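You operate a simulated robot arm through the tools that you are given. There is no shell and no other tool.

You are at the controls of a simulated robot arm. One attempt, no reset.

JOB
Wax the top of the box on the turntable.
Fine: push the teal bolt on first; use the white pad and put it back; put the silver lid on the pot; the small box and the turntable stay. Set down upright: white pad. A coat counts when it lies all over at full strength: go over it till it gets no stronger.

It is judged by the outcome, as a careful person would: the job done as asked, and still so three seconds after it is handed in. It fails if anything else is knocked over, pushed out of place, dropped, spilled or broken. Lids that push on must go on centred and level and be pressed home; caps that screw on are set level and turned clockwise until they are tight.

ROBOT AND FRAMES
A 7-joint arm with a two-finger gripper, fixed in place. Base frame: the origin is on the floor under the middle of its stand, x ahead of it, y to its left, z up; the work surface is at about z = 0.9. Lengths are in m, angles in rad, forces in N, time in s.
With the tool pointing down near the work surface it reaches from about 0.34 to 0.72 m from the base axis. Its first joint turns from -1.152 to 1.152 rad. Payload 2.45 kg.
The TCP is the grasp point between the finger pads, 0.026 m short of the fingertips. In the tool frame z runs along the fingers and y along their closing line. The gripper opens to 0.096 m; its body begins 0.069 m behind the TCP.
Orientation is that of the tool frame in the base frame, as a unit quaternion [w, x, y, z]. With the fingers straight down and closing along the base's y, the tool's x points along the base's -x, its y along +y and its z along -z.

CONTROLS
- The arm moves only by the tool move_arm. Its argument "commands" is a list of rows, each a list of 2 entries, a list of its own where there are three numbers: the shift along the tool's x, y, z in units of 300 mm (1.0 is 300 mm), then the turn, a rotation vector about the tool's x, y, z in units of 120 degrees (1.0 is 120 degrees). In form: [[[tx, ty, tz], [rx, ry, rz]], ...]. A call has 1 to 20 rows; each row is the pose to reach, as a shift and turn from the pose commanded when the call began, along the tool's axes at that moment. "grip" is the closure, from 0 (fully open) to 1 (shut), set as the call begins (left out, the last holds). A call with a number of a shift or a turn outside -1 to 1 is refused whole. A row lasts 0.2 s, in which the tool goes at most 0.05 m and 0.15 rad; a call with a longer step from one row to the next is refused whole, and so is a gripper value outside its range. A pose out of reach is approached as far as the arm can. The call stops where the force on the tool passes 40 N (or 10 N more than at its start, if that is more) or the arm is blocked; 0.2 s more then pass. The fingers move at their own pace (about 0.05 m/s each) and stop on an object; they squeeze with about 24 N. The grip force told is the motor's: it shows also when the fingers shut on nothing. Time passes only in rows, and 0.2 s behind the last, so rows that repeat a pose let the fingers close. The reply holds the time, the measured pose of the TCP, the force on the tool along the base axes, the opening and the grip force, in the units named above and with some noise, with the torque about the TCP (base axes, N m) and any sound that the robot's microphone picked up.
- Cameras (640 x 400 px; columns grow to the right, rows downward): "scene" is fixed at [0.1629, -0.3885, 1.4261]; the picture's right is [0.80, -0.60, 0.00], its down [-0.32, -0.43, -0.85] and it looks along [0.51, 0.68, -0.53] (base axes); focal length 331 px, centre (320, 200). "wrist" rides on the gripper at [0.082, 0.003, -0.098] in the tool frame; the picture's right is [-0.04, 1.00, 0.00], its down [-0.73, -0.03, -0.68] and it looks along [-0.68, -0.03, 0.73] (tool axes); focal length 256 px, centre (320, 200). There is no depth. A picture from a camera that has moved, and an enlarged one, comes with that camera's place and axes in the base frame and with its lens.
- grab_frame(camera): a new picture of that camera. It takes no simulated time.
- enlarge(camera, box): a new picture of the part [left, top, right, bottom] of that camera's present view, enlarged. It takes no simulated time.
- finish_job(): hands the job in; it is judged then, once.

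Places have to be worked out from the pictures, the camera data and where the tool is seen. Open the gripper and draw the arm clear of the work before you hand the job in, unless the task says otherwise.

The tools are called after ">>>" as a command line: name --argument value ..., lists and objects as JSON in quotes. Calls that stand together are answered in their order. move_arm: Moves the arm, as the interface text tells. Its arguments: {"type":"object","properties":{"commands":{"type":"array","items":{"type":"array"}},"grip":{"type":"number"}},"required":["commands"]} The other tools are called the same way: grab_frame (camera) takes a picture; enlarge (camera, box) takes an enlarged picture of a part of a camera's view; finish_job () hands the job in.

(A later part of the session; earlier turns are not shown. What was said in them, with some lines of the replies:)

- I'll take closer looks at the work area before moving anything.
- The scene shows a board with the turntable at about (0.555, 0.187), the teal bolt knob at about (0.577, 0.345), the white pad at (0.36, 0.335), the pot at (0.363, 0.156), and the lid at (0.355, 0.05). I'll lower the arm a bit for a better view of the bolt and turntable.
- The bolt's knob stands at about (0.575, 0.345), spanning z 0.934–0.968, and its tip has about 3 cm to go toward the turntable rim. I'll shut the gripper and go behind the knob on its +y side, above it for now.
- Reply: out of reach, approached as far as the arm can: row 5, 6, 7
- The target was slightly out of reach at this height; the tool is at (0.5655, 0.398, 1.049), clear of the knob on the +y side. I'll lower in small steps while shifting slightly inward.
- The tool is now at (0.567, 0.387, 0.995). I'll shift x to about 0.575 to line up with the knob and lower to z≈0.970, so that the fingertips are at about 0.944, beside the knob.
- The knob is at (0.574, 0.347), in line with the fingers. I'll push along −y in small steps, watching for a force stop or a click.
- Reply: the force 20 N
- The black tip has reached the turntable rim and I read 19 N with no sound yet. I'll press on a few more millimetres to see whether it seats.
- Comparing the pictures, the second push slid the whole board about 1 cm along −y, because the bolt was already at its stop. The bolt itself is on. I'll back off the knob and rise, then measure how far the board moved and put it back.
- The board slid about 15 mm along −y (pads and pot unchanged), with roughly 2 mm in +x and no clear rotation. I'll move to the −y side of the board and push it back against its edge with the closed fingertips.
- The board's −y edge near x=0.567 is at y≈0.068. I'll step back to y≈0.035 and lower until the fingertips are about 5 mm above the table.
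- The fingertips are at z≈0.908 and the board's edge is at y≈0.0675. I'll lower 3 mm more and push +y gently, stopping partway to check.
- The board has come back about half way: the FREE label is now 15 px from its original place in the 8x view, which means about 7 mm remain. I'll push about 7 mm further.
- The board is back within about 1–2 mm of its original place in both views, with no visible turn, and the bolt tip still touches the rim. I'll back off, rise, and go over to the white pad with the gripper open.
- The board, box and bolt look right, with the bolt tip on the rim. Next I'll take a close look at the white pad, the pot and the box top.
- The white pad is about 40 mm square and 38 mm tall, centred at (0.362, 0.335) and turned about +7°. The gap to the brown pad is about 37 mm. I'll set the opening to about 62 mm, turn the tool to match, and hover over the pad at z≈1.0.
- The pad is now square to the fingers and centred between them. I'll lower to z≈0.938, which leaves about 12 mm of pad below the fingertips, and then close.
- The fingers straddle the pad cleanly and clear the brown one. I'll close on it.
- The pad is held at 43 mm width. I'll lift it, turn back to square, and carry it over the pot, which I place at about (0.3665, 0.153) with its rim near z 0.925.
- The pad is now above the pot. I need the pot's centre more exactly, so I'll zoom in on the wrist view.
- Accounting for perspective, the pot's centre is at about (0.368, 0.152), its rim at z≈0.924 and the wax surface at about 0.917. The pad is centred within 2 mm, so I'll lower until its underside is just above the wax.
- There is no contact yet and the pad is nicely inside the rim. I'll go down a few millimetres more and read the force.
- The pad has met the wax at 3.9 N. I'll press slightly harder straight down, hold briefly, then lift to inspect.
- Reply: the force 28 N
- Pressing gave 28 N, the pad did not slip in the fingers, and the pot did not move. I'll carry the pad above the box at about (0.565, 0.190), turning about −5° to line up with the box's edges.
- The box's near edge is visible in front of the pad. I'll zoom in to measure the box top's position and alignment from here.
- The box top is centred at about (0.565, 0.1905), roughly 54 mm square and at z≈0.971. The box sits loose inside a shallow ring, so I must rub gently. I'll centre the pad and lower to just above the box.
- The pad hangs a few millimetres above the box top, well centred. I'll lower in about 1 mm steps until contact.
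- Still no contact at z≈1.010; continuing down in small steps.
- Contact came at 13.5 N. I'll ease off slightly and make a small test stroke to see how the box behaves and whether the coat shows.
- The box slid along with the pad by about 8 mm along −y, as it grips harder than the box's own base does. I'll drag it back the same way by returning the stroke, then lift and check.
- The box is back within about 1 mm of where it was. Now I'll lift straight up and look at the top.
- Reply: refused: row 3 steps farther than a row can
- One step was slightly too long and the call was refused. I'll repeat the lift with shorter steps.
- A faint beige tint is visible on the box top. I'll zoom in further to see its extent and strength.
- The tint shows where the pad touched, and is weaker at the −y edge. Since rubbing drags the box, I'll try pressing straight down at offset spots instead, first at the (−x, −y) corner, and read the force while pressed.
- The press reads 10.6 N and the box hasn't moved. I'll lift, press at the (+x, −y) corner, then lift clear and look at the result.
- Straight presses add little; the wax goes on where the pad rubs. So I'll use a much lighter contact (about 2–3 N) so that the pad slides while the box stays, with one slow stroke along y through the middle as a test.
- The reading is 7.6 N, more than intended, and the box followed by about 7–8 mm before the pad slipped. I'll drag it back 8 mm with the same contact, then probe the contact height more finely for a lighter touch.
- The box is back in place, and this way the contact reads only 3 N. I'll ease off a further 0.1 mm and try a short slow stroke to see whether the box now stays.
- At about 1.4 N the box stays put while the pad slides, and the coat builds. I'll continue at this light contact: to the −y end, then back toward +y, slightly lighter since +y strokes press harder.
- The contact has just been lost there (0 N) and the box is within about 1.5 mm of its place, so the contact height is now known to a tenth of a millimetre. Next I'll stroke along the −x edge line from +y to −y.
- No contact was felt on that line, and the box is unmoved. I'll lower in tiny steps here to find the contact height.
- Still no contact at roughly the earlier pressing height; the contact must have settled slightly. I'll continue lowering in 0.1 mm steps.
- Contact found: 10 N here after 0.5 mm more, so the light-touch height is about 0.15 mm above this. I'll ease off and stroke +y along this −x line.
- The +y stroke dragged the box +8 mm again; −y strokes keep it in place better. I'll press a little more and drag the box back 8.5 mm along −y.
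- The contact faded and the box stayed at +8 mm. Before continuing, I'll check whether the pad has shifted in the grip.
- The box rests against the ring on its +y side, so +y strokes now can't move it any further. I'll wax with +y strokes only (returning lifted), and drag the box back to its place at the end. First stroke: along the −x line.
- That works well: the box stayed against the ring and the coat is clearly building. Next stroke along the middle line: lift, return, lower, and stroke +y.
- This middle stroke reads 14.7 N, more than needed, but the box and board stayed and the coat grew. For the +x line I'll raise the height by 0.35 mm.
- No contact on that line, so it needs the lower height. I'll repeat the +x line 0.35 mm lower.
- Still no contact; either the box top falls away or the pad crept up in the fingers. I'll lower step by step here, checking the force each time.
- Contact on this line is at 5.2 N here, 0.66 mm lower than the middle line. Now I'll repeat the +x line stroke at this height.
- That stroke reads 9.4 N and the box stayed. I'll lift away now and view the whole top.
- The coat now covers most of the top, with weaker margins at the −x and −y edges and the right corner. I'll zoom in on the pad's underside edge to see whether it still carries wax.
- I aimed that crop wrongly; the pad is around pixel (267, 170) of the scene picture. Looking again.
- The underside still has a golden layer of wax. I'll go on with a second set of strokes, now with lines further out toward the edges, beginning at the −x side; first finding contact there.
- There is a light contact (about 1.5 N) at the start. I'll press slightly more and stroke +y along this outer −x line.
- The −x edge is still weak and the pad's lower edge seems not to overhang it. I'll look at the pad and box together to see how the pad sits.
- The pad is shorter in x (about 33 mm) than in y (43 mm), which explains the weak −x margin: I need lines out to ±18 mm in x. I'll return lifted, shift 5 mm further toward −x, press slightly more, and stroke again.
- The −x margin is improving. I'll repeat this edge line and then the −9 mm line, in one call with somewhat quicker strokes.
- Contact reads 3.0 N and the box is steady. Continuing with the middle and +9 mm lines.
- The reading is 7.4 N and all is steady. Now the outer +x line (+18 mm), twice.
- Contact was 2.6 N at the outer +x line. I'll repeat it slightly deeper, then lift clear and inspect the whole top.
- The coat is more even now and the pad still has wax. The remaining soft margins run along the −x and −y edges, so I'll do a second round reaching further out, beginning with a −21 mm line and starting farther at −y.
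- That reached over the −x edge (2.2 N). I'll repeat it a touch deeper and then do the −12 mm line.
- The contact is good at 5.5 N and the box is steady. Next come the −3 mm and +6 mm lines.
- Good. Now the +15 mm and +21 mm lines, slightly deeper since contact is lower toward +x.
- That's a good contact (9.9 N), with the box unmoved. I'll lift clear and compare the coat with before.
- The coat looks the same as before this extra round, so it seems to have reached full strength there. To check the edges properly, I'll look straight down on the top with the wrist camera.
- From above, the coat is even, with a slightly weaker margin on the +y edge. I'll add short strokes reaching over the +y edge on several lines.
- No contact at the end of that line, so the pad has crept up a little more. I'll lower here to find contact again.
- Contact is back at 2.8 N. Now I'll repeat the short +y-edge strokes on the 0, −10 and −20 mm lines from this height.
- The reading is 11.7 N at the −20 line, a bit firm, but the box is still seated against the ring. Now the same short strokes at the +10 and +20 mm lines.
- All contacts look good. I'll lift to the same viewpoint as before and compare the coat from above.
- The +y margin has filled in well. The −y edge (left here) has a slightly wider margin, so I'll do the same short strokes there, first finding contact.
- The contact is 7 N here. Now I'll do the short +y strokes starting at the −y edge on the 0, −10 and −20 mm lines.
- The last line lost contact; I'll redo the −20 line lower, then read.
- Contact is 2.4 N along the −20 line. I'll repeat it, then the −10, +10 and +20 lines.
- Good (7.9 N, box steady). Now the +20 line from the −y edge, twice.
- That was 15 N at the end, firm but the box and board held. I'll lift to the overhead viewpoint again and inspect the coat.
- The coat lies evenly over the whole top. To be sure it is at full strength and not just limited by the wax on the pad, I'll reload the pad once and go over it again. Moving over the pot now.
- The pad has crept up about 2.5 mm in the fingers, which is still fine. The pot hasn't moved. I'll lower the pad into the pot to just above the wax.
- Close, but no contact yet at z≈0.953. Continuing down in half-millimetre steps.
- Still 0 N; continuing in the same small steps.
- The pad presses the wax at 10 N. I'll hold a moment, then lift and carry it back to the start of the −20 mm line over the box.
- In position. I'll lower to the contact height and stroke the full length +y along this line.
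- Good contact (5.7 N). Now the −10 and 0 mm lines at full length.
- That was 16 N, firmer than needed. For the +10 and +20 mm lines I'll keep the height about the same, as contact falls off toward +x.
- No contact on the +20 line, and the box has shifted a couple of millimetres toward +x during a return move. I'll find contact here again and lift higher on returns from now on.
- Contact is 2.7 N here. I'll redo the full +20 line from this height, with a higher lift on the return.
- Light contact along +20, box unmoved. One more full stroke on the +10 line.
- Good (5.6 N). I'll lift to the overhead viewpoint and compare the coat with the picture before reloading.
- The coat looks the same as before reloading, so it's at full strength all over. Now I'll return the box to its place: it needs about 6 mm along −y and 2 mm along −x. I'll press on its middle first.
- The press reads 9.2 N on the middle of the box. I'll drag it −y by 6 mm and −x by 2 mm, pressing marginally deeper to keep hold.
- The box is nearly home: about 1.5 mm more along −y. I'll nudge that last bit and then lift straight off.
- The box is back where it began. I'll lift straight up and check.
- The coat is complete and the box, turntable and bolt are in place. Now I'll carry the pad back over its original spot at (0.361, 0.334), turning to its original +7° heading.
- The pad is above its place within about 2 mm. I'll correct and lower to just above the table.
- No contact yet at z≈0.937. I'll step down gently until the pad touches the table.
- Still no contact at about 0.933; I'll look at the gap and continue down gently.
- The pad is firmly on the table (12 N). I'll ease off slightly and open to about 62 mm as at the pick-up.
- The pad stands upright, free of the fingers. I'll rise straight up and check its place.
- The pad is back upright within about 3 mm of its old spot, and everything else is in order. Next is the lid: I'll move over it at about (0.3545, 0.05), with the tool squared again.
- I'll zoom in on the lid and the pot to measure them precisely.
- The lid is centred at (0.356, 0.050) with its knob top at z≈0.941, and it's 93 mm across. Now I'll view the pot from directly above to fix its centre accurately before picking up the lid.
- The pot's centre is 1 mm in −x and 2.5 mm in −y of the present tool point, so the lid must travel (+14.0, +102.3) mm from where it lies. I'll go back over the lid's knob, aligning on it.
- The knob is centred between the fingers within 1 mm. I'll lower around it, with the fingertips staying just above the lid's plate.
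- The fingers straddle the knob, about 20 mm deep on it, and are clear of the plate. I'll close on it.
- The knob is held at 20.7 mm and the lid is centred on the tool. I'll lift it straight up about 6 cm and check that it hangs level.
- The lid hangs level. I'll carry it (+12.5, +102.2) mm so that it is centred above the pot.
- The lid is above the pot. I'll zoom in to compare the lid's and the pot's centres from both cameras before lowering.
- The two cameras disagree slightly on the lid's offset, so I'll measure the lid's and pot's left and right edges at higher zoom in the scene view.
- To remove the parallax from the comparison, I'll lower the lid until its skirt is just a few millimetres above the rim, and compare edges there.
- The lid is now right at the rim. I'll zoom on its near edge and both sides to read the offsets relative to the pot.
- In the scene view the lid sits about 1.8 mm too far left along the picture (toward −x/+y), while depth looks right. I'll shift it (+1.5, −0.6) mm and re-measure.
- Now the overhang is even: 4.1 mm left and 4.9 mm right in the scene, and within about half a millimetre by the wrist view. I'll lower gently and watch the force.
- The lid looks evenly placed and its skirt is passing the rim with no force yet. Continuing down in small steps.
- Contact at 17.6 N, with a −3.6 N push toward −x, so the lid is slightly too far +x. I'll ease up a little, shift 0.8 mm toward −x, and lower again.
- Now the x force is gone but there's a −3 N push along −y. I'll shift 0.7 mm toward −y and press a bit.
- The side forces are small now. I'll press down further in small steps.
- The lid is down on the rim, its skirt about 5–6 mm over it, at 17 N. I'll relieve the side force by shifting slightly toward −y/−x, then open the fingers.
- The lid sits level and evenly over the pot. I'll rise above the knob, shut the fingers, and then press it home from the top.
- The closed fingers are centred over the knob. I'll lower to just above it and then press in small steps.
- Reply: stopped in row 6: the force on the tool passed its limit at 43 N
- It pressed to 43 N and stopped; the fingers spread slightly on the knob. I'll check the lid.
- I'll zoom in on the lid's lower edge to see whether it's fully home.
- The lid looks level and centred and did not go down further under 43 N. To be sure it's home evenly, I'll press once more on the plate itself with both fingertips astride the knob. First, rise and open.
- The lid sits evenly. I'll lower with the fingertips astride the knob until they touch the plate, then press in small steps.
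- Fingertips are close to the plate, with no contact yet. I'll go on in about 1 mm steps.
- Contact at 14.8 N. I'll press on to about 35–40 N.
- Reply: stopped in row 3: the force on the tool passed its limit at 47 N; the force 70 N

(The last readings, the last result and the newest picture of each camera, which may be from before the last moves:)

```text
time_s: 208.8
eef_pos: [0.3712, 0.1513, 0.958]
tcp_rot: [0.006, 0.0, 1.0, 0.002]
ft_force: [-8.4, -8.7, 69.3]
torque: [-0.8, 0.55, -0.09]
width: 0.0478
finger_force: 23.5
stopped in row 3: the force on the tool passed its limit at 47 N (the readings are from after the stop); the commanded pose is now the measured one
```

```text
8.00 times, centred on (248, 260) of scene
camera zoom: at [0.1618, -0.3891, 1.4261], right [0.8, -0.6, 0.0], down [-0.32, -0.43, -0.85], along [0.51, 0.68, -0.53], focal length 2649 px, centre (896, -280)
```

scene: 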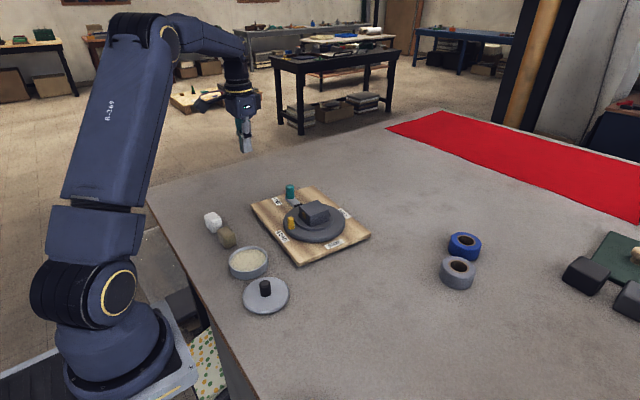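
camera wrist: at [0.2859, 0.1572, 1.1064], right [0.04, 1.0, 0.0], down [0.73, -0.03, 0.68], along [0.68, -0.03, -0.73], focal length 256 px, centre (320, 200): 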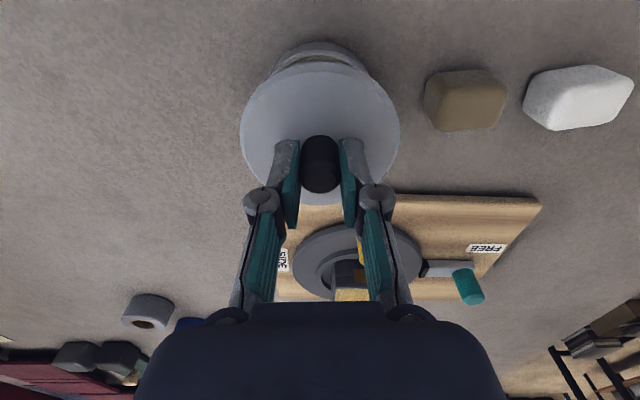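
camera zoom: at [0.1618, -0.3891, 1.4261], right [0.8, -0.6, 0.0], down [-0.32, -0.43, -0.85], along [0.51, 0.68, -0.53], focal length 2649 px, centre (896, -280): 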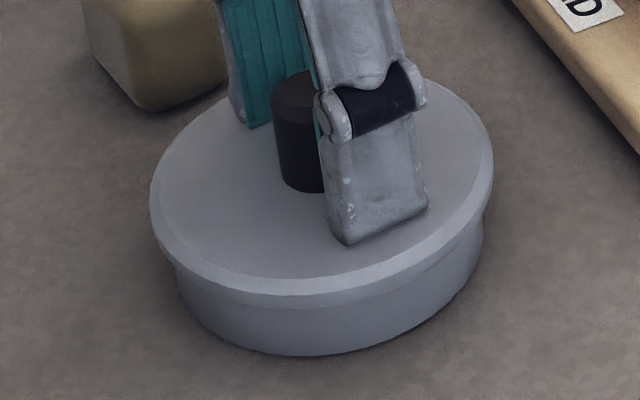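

The press spiked to 69 N after the stop, so I'll lift off right away and check the lid, pot and surroundings.

>>> move_arm --commands '[[[0, 0, -0.03], [0, 0, 0]], [[0, 0, -0.12], [0, 0, 0]], [[0, 0, -0.25], [0, 0, 0]], [[0, 0, -0.3], [0, 0, 0]], [[0, 0, -0.3], [0, 0, 0]]]' --grip 0.4

>>> enlarge --camera "scene" --box '[220, 235, 276, 285]'

>>> enlarge --camera "wrist" --box '[225, 20, 417, 200]'

>>> enlarge --camera "scene" --box '[190, 160, 390, 285]'

```text
time_s: 210.0
eef_pos: [0.3705, 0.1509, 1.0441]
tcp_rot: [0.003, -0.001, 1.0, 0.0]
ft_force: [0.1, -0.5, -0.4]
torque: [-0.03, 0.02, 0.03]
width: 0.0576
finger_force: 0.1
```

```text
8.00 times, centred on (248, 260) of scene
camera zoom: at [0.1629, -0.3885, 1.4261], right [0.8, -0.6, 0.0], down [-0.32, -0.43, -0.85], along [0.51, 0.68, -0.53], focal length 2649 px, centre (896, -280)
```

zoom: 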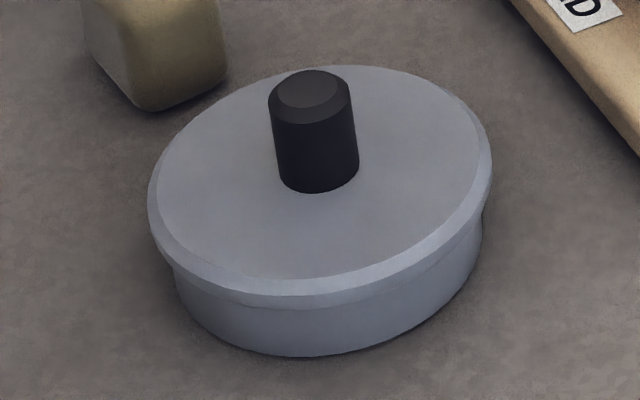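

```text
2.22 times, centred on (321, 110) of wrist
camera zoom: at [0.2881, 0.1547, 1.1428], right [0.04, 1.0, 0.0], down [0.73, -0.03, 0.68], along [0.68, -0.03, -0.73], focal length 569 px, centre (318, 400)
```

zoom: 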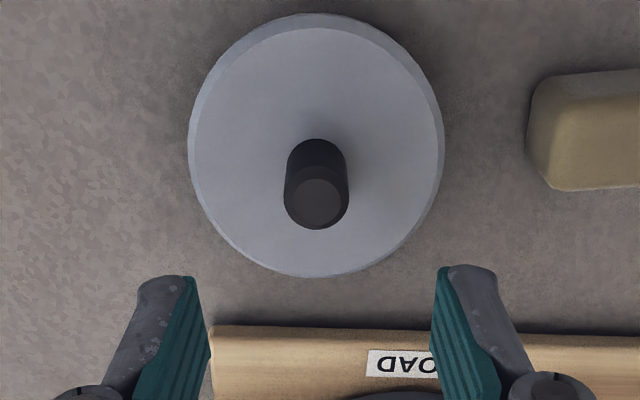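

```text
3.20 times, centred on (290, 222) of scene
camera zoom: at [0.1629, -0.3885, 1.4261], right [0.8, -0.6, 0.0], down [-0.32, -0.43, -0.85], along [0.51, 0.68, -0.53], focal length 1060 px, centre (416, 128)
```

zoom: 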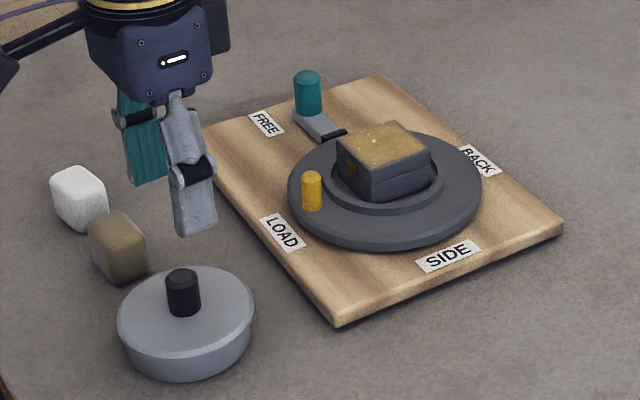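

The lid is unchanged, level and centred after the firm press, so it's home; the pot, pads, box and bolt are all in place. I'll draw the arm up and clear with the gripper open.

>>> move_arm --commands '[[[0, 0, -0.12], [0, 0, 0]], [[0, 0, -0.25], [0, 0, 0]], [[0.02, 0.05, -0.37], [0, 0, 0]], [[0.04, 0.12, -0.48], [0, 0, 0]], [[0.06, 0.22, -0.56], [0, 0, 0]], [[0.065, 0.32, -0.61], [0, 0, 0]], [[0.065, 0.35, -0.62], [0, 0, 0]], [[0.065, 0.35, -0.62], [0, 0, 0]]]' --grip 0

>>> grab_frame --camera "scene"

>>> grab_frame --camera "wrist"

>>> enlarge --camera "scene" --box '[190, 160, 390, 285]'

>>> enlarge --camera "scene" --box '[255, 170, 335, 220]'

```text
time_s: 211.8
eef_pos: [0.348, 0.2551, 1.2325]
tcp_rot: [0.004, -0.001, 1.0, 0.0]
ft_force: [-0.8, 0.2, 0.4]
torque: [0.01, -0.03, 0.02]
width: 0.0961
finger_force: 0.2
```

```text
taken
```

scene: 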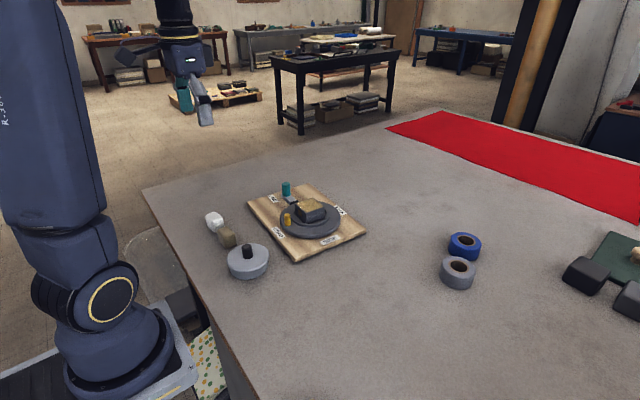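

```text
taken
camera wrist: at [0.2656, 0.259, 1.3312], right [0.04, 1.0, 0.0], down [0.73, -0.03, 0.68], along [0.68, -0.03, -0.73], focal length 256 px, centre (320, 200)
```

wrist: 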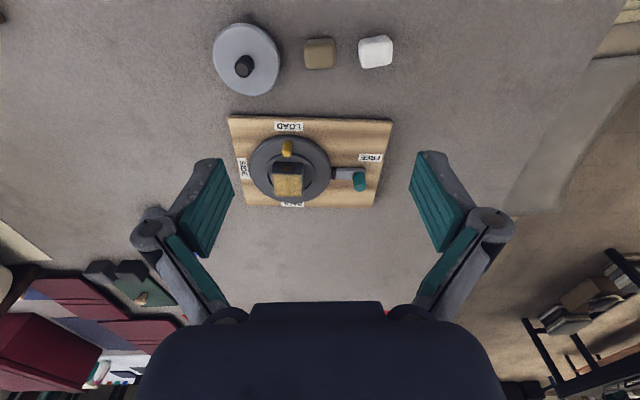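

```text
3.20 times, centred on (290, 222) of scene
camera zoom: at [0.1629, -0.3885, 1.4261], right [0.8, -0.6, 0.0], down [-0.32, -0.43, -0.85], along [0.51, 0.68, -0.53], focal length 1060 px, centre (416, 128)
```

zoom: 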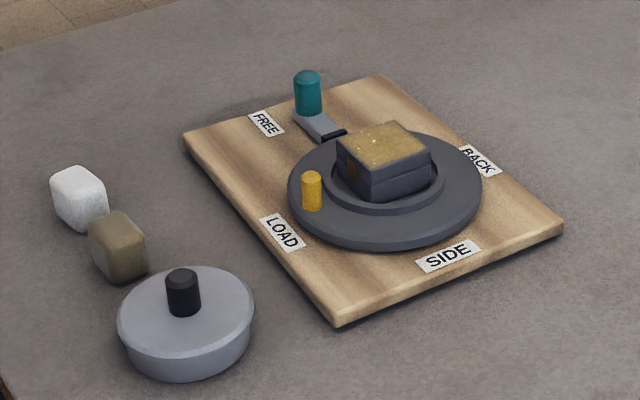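

```text
8.00 times, centred on (295, 195) of scene
camera zoom: at [0.1629, -0.3885, 1.4261], right [0.8, -0.6, 0.0], down [-0.32, -0.43, -0.85], along [0.51, 0.68, -0.53], focal length 2649 px, centre (520, 240)
```

zoom: 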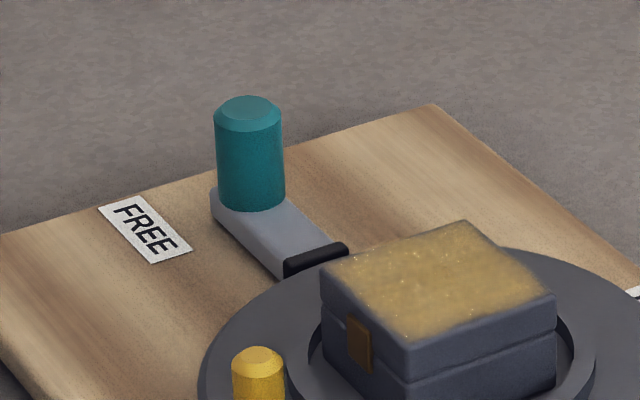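

Everything is in place. One last close look at the lid's seat all along its visible edge before handing in.

>>> enlarge --camera "scene" --box '[226, 262, 270, 282]'

>>> enlarge --camera "wrist" --box '[205, 15, 289, 100]'

```text
14.55 times, centred on (248, 272) of scene
camera zoom: at [0.1629, -0.3885, 1.4261], right [0.8, -0.6, 0.0], down [-0.32, -0.43, -0.85], along [0.51, 0.68, -0.53], focal length 4817 px, centre (1367, -847)
```

zoom: 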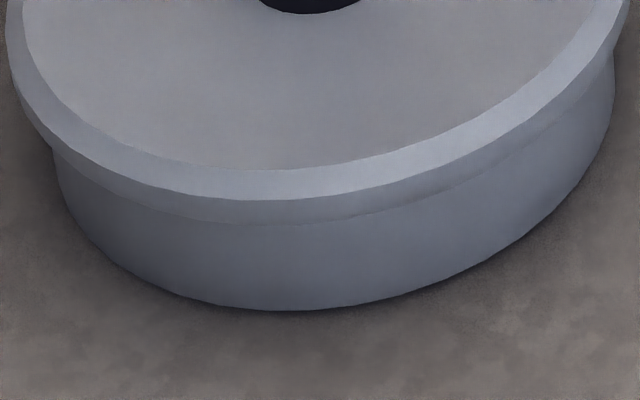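

```text
4.71 times, centred on (247, 58) of wrist
camera zoom: at [0.2656, 0.259, 1.3312], right [0.04, 1.0, 0.0], down [0.73, -0.03, 0.68], along [0.68, -0.03, -0.73], focal length 1205 px, centre (664, 871)
```

zoom: 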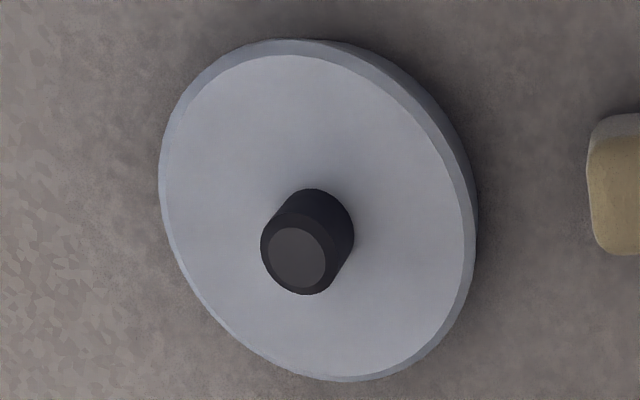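

The lid lies flush and level on the rim with an even overhang and no gap. The coat covers the whole box top, the bolt is on, the pad stands upright at its place, the box and turntable are where they were, and the arm is clear with the gripper open. Handing the job in.

>>> finish_job

```text
The job is handed in.
```

The job is handed in: the top of the small box is waxed all over and the silver lid is on the pot. The white pad stands upright about 3 mm from where it was.

- **Teal bolt:** I pushed it on first, until its tip met the turntable rim. My second push slid the whole board about 15 mm. I pushed the board back, and it now sits within about 2 mm of its original place.
- **Waxing:** I loaded the white pad twice. The coat looked no different after the second round, so I judged it full strength. The visible coat fades slightly at the box's rounded edges.
- **Box:** It sits loose in its ring and slid up to about 8 mm while I rubbed. I dragged it back at the end, to within about 2 mm of its starting place. The turntable did not turn.
- **Lid:** It sits level and centred, with its lower edge flush on the rim and no visible gap. While pressing it home the force spiked to 69 N, above the usual 40 N stop. The lid did not go down any further. I couldn't see its underside, so I'm relying on the flush edge and the hard stop as proof that it is home.

The arm is drawn up clear with the gripper open, and nothing else was knocked, dropped or spilled.
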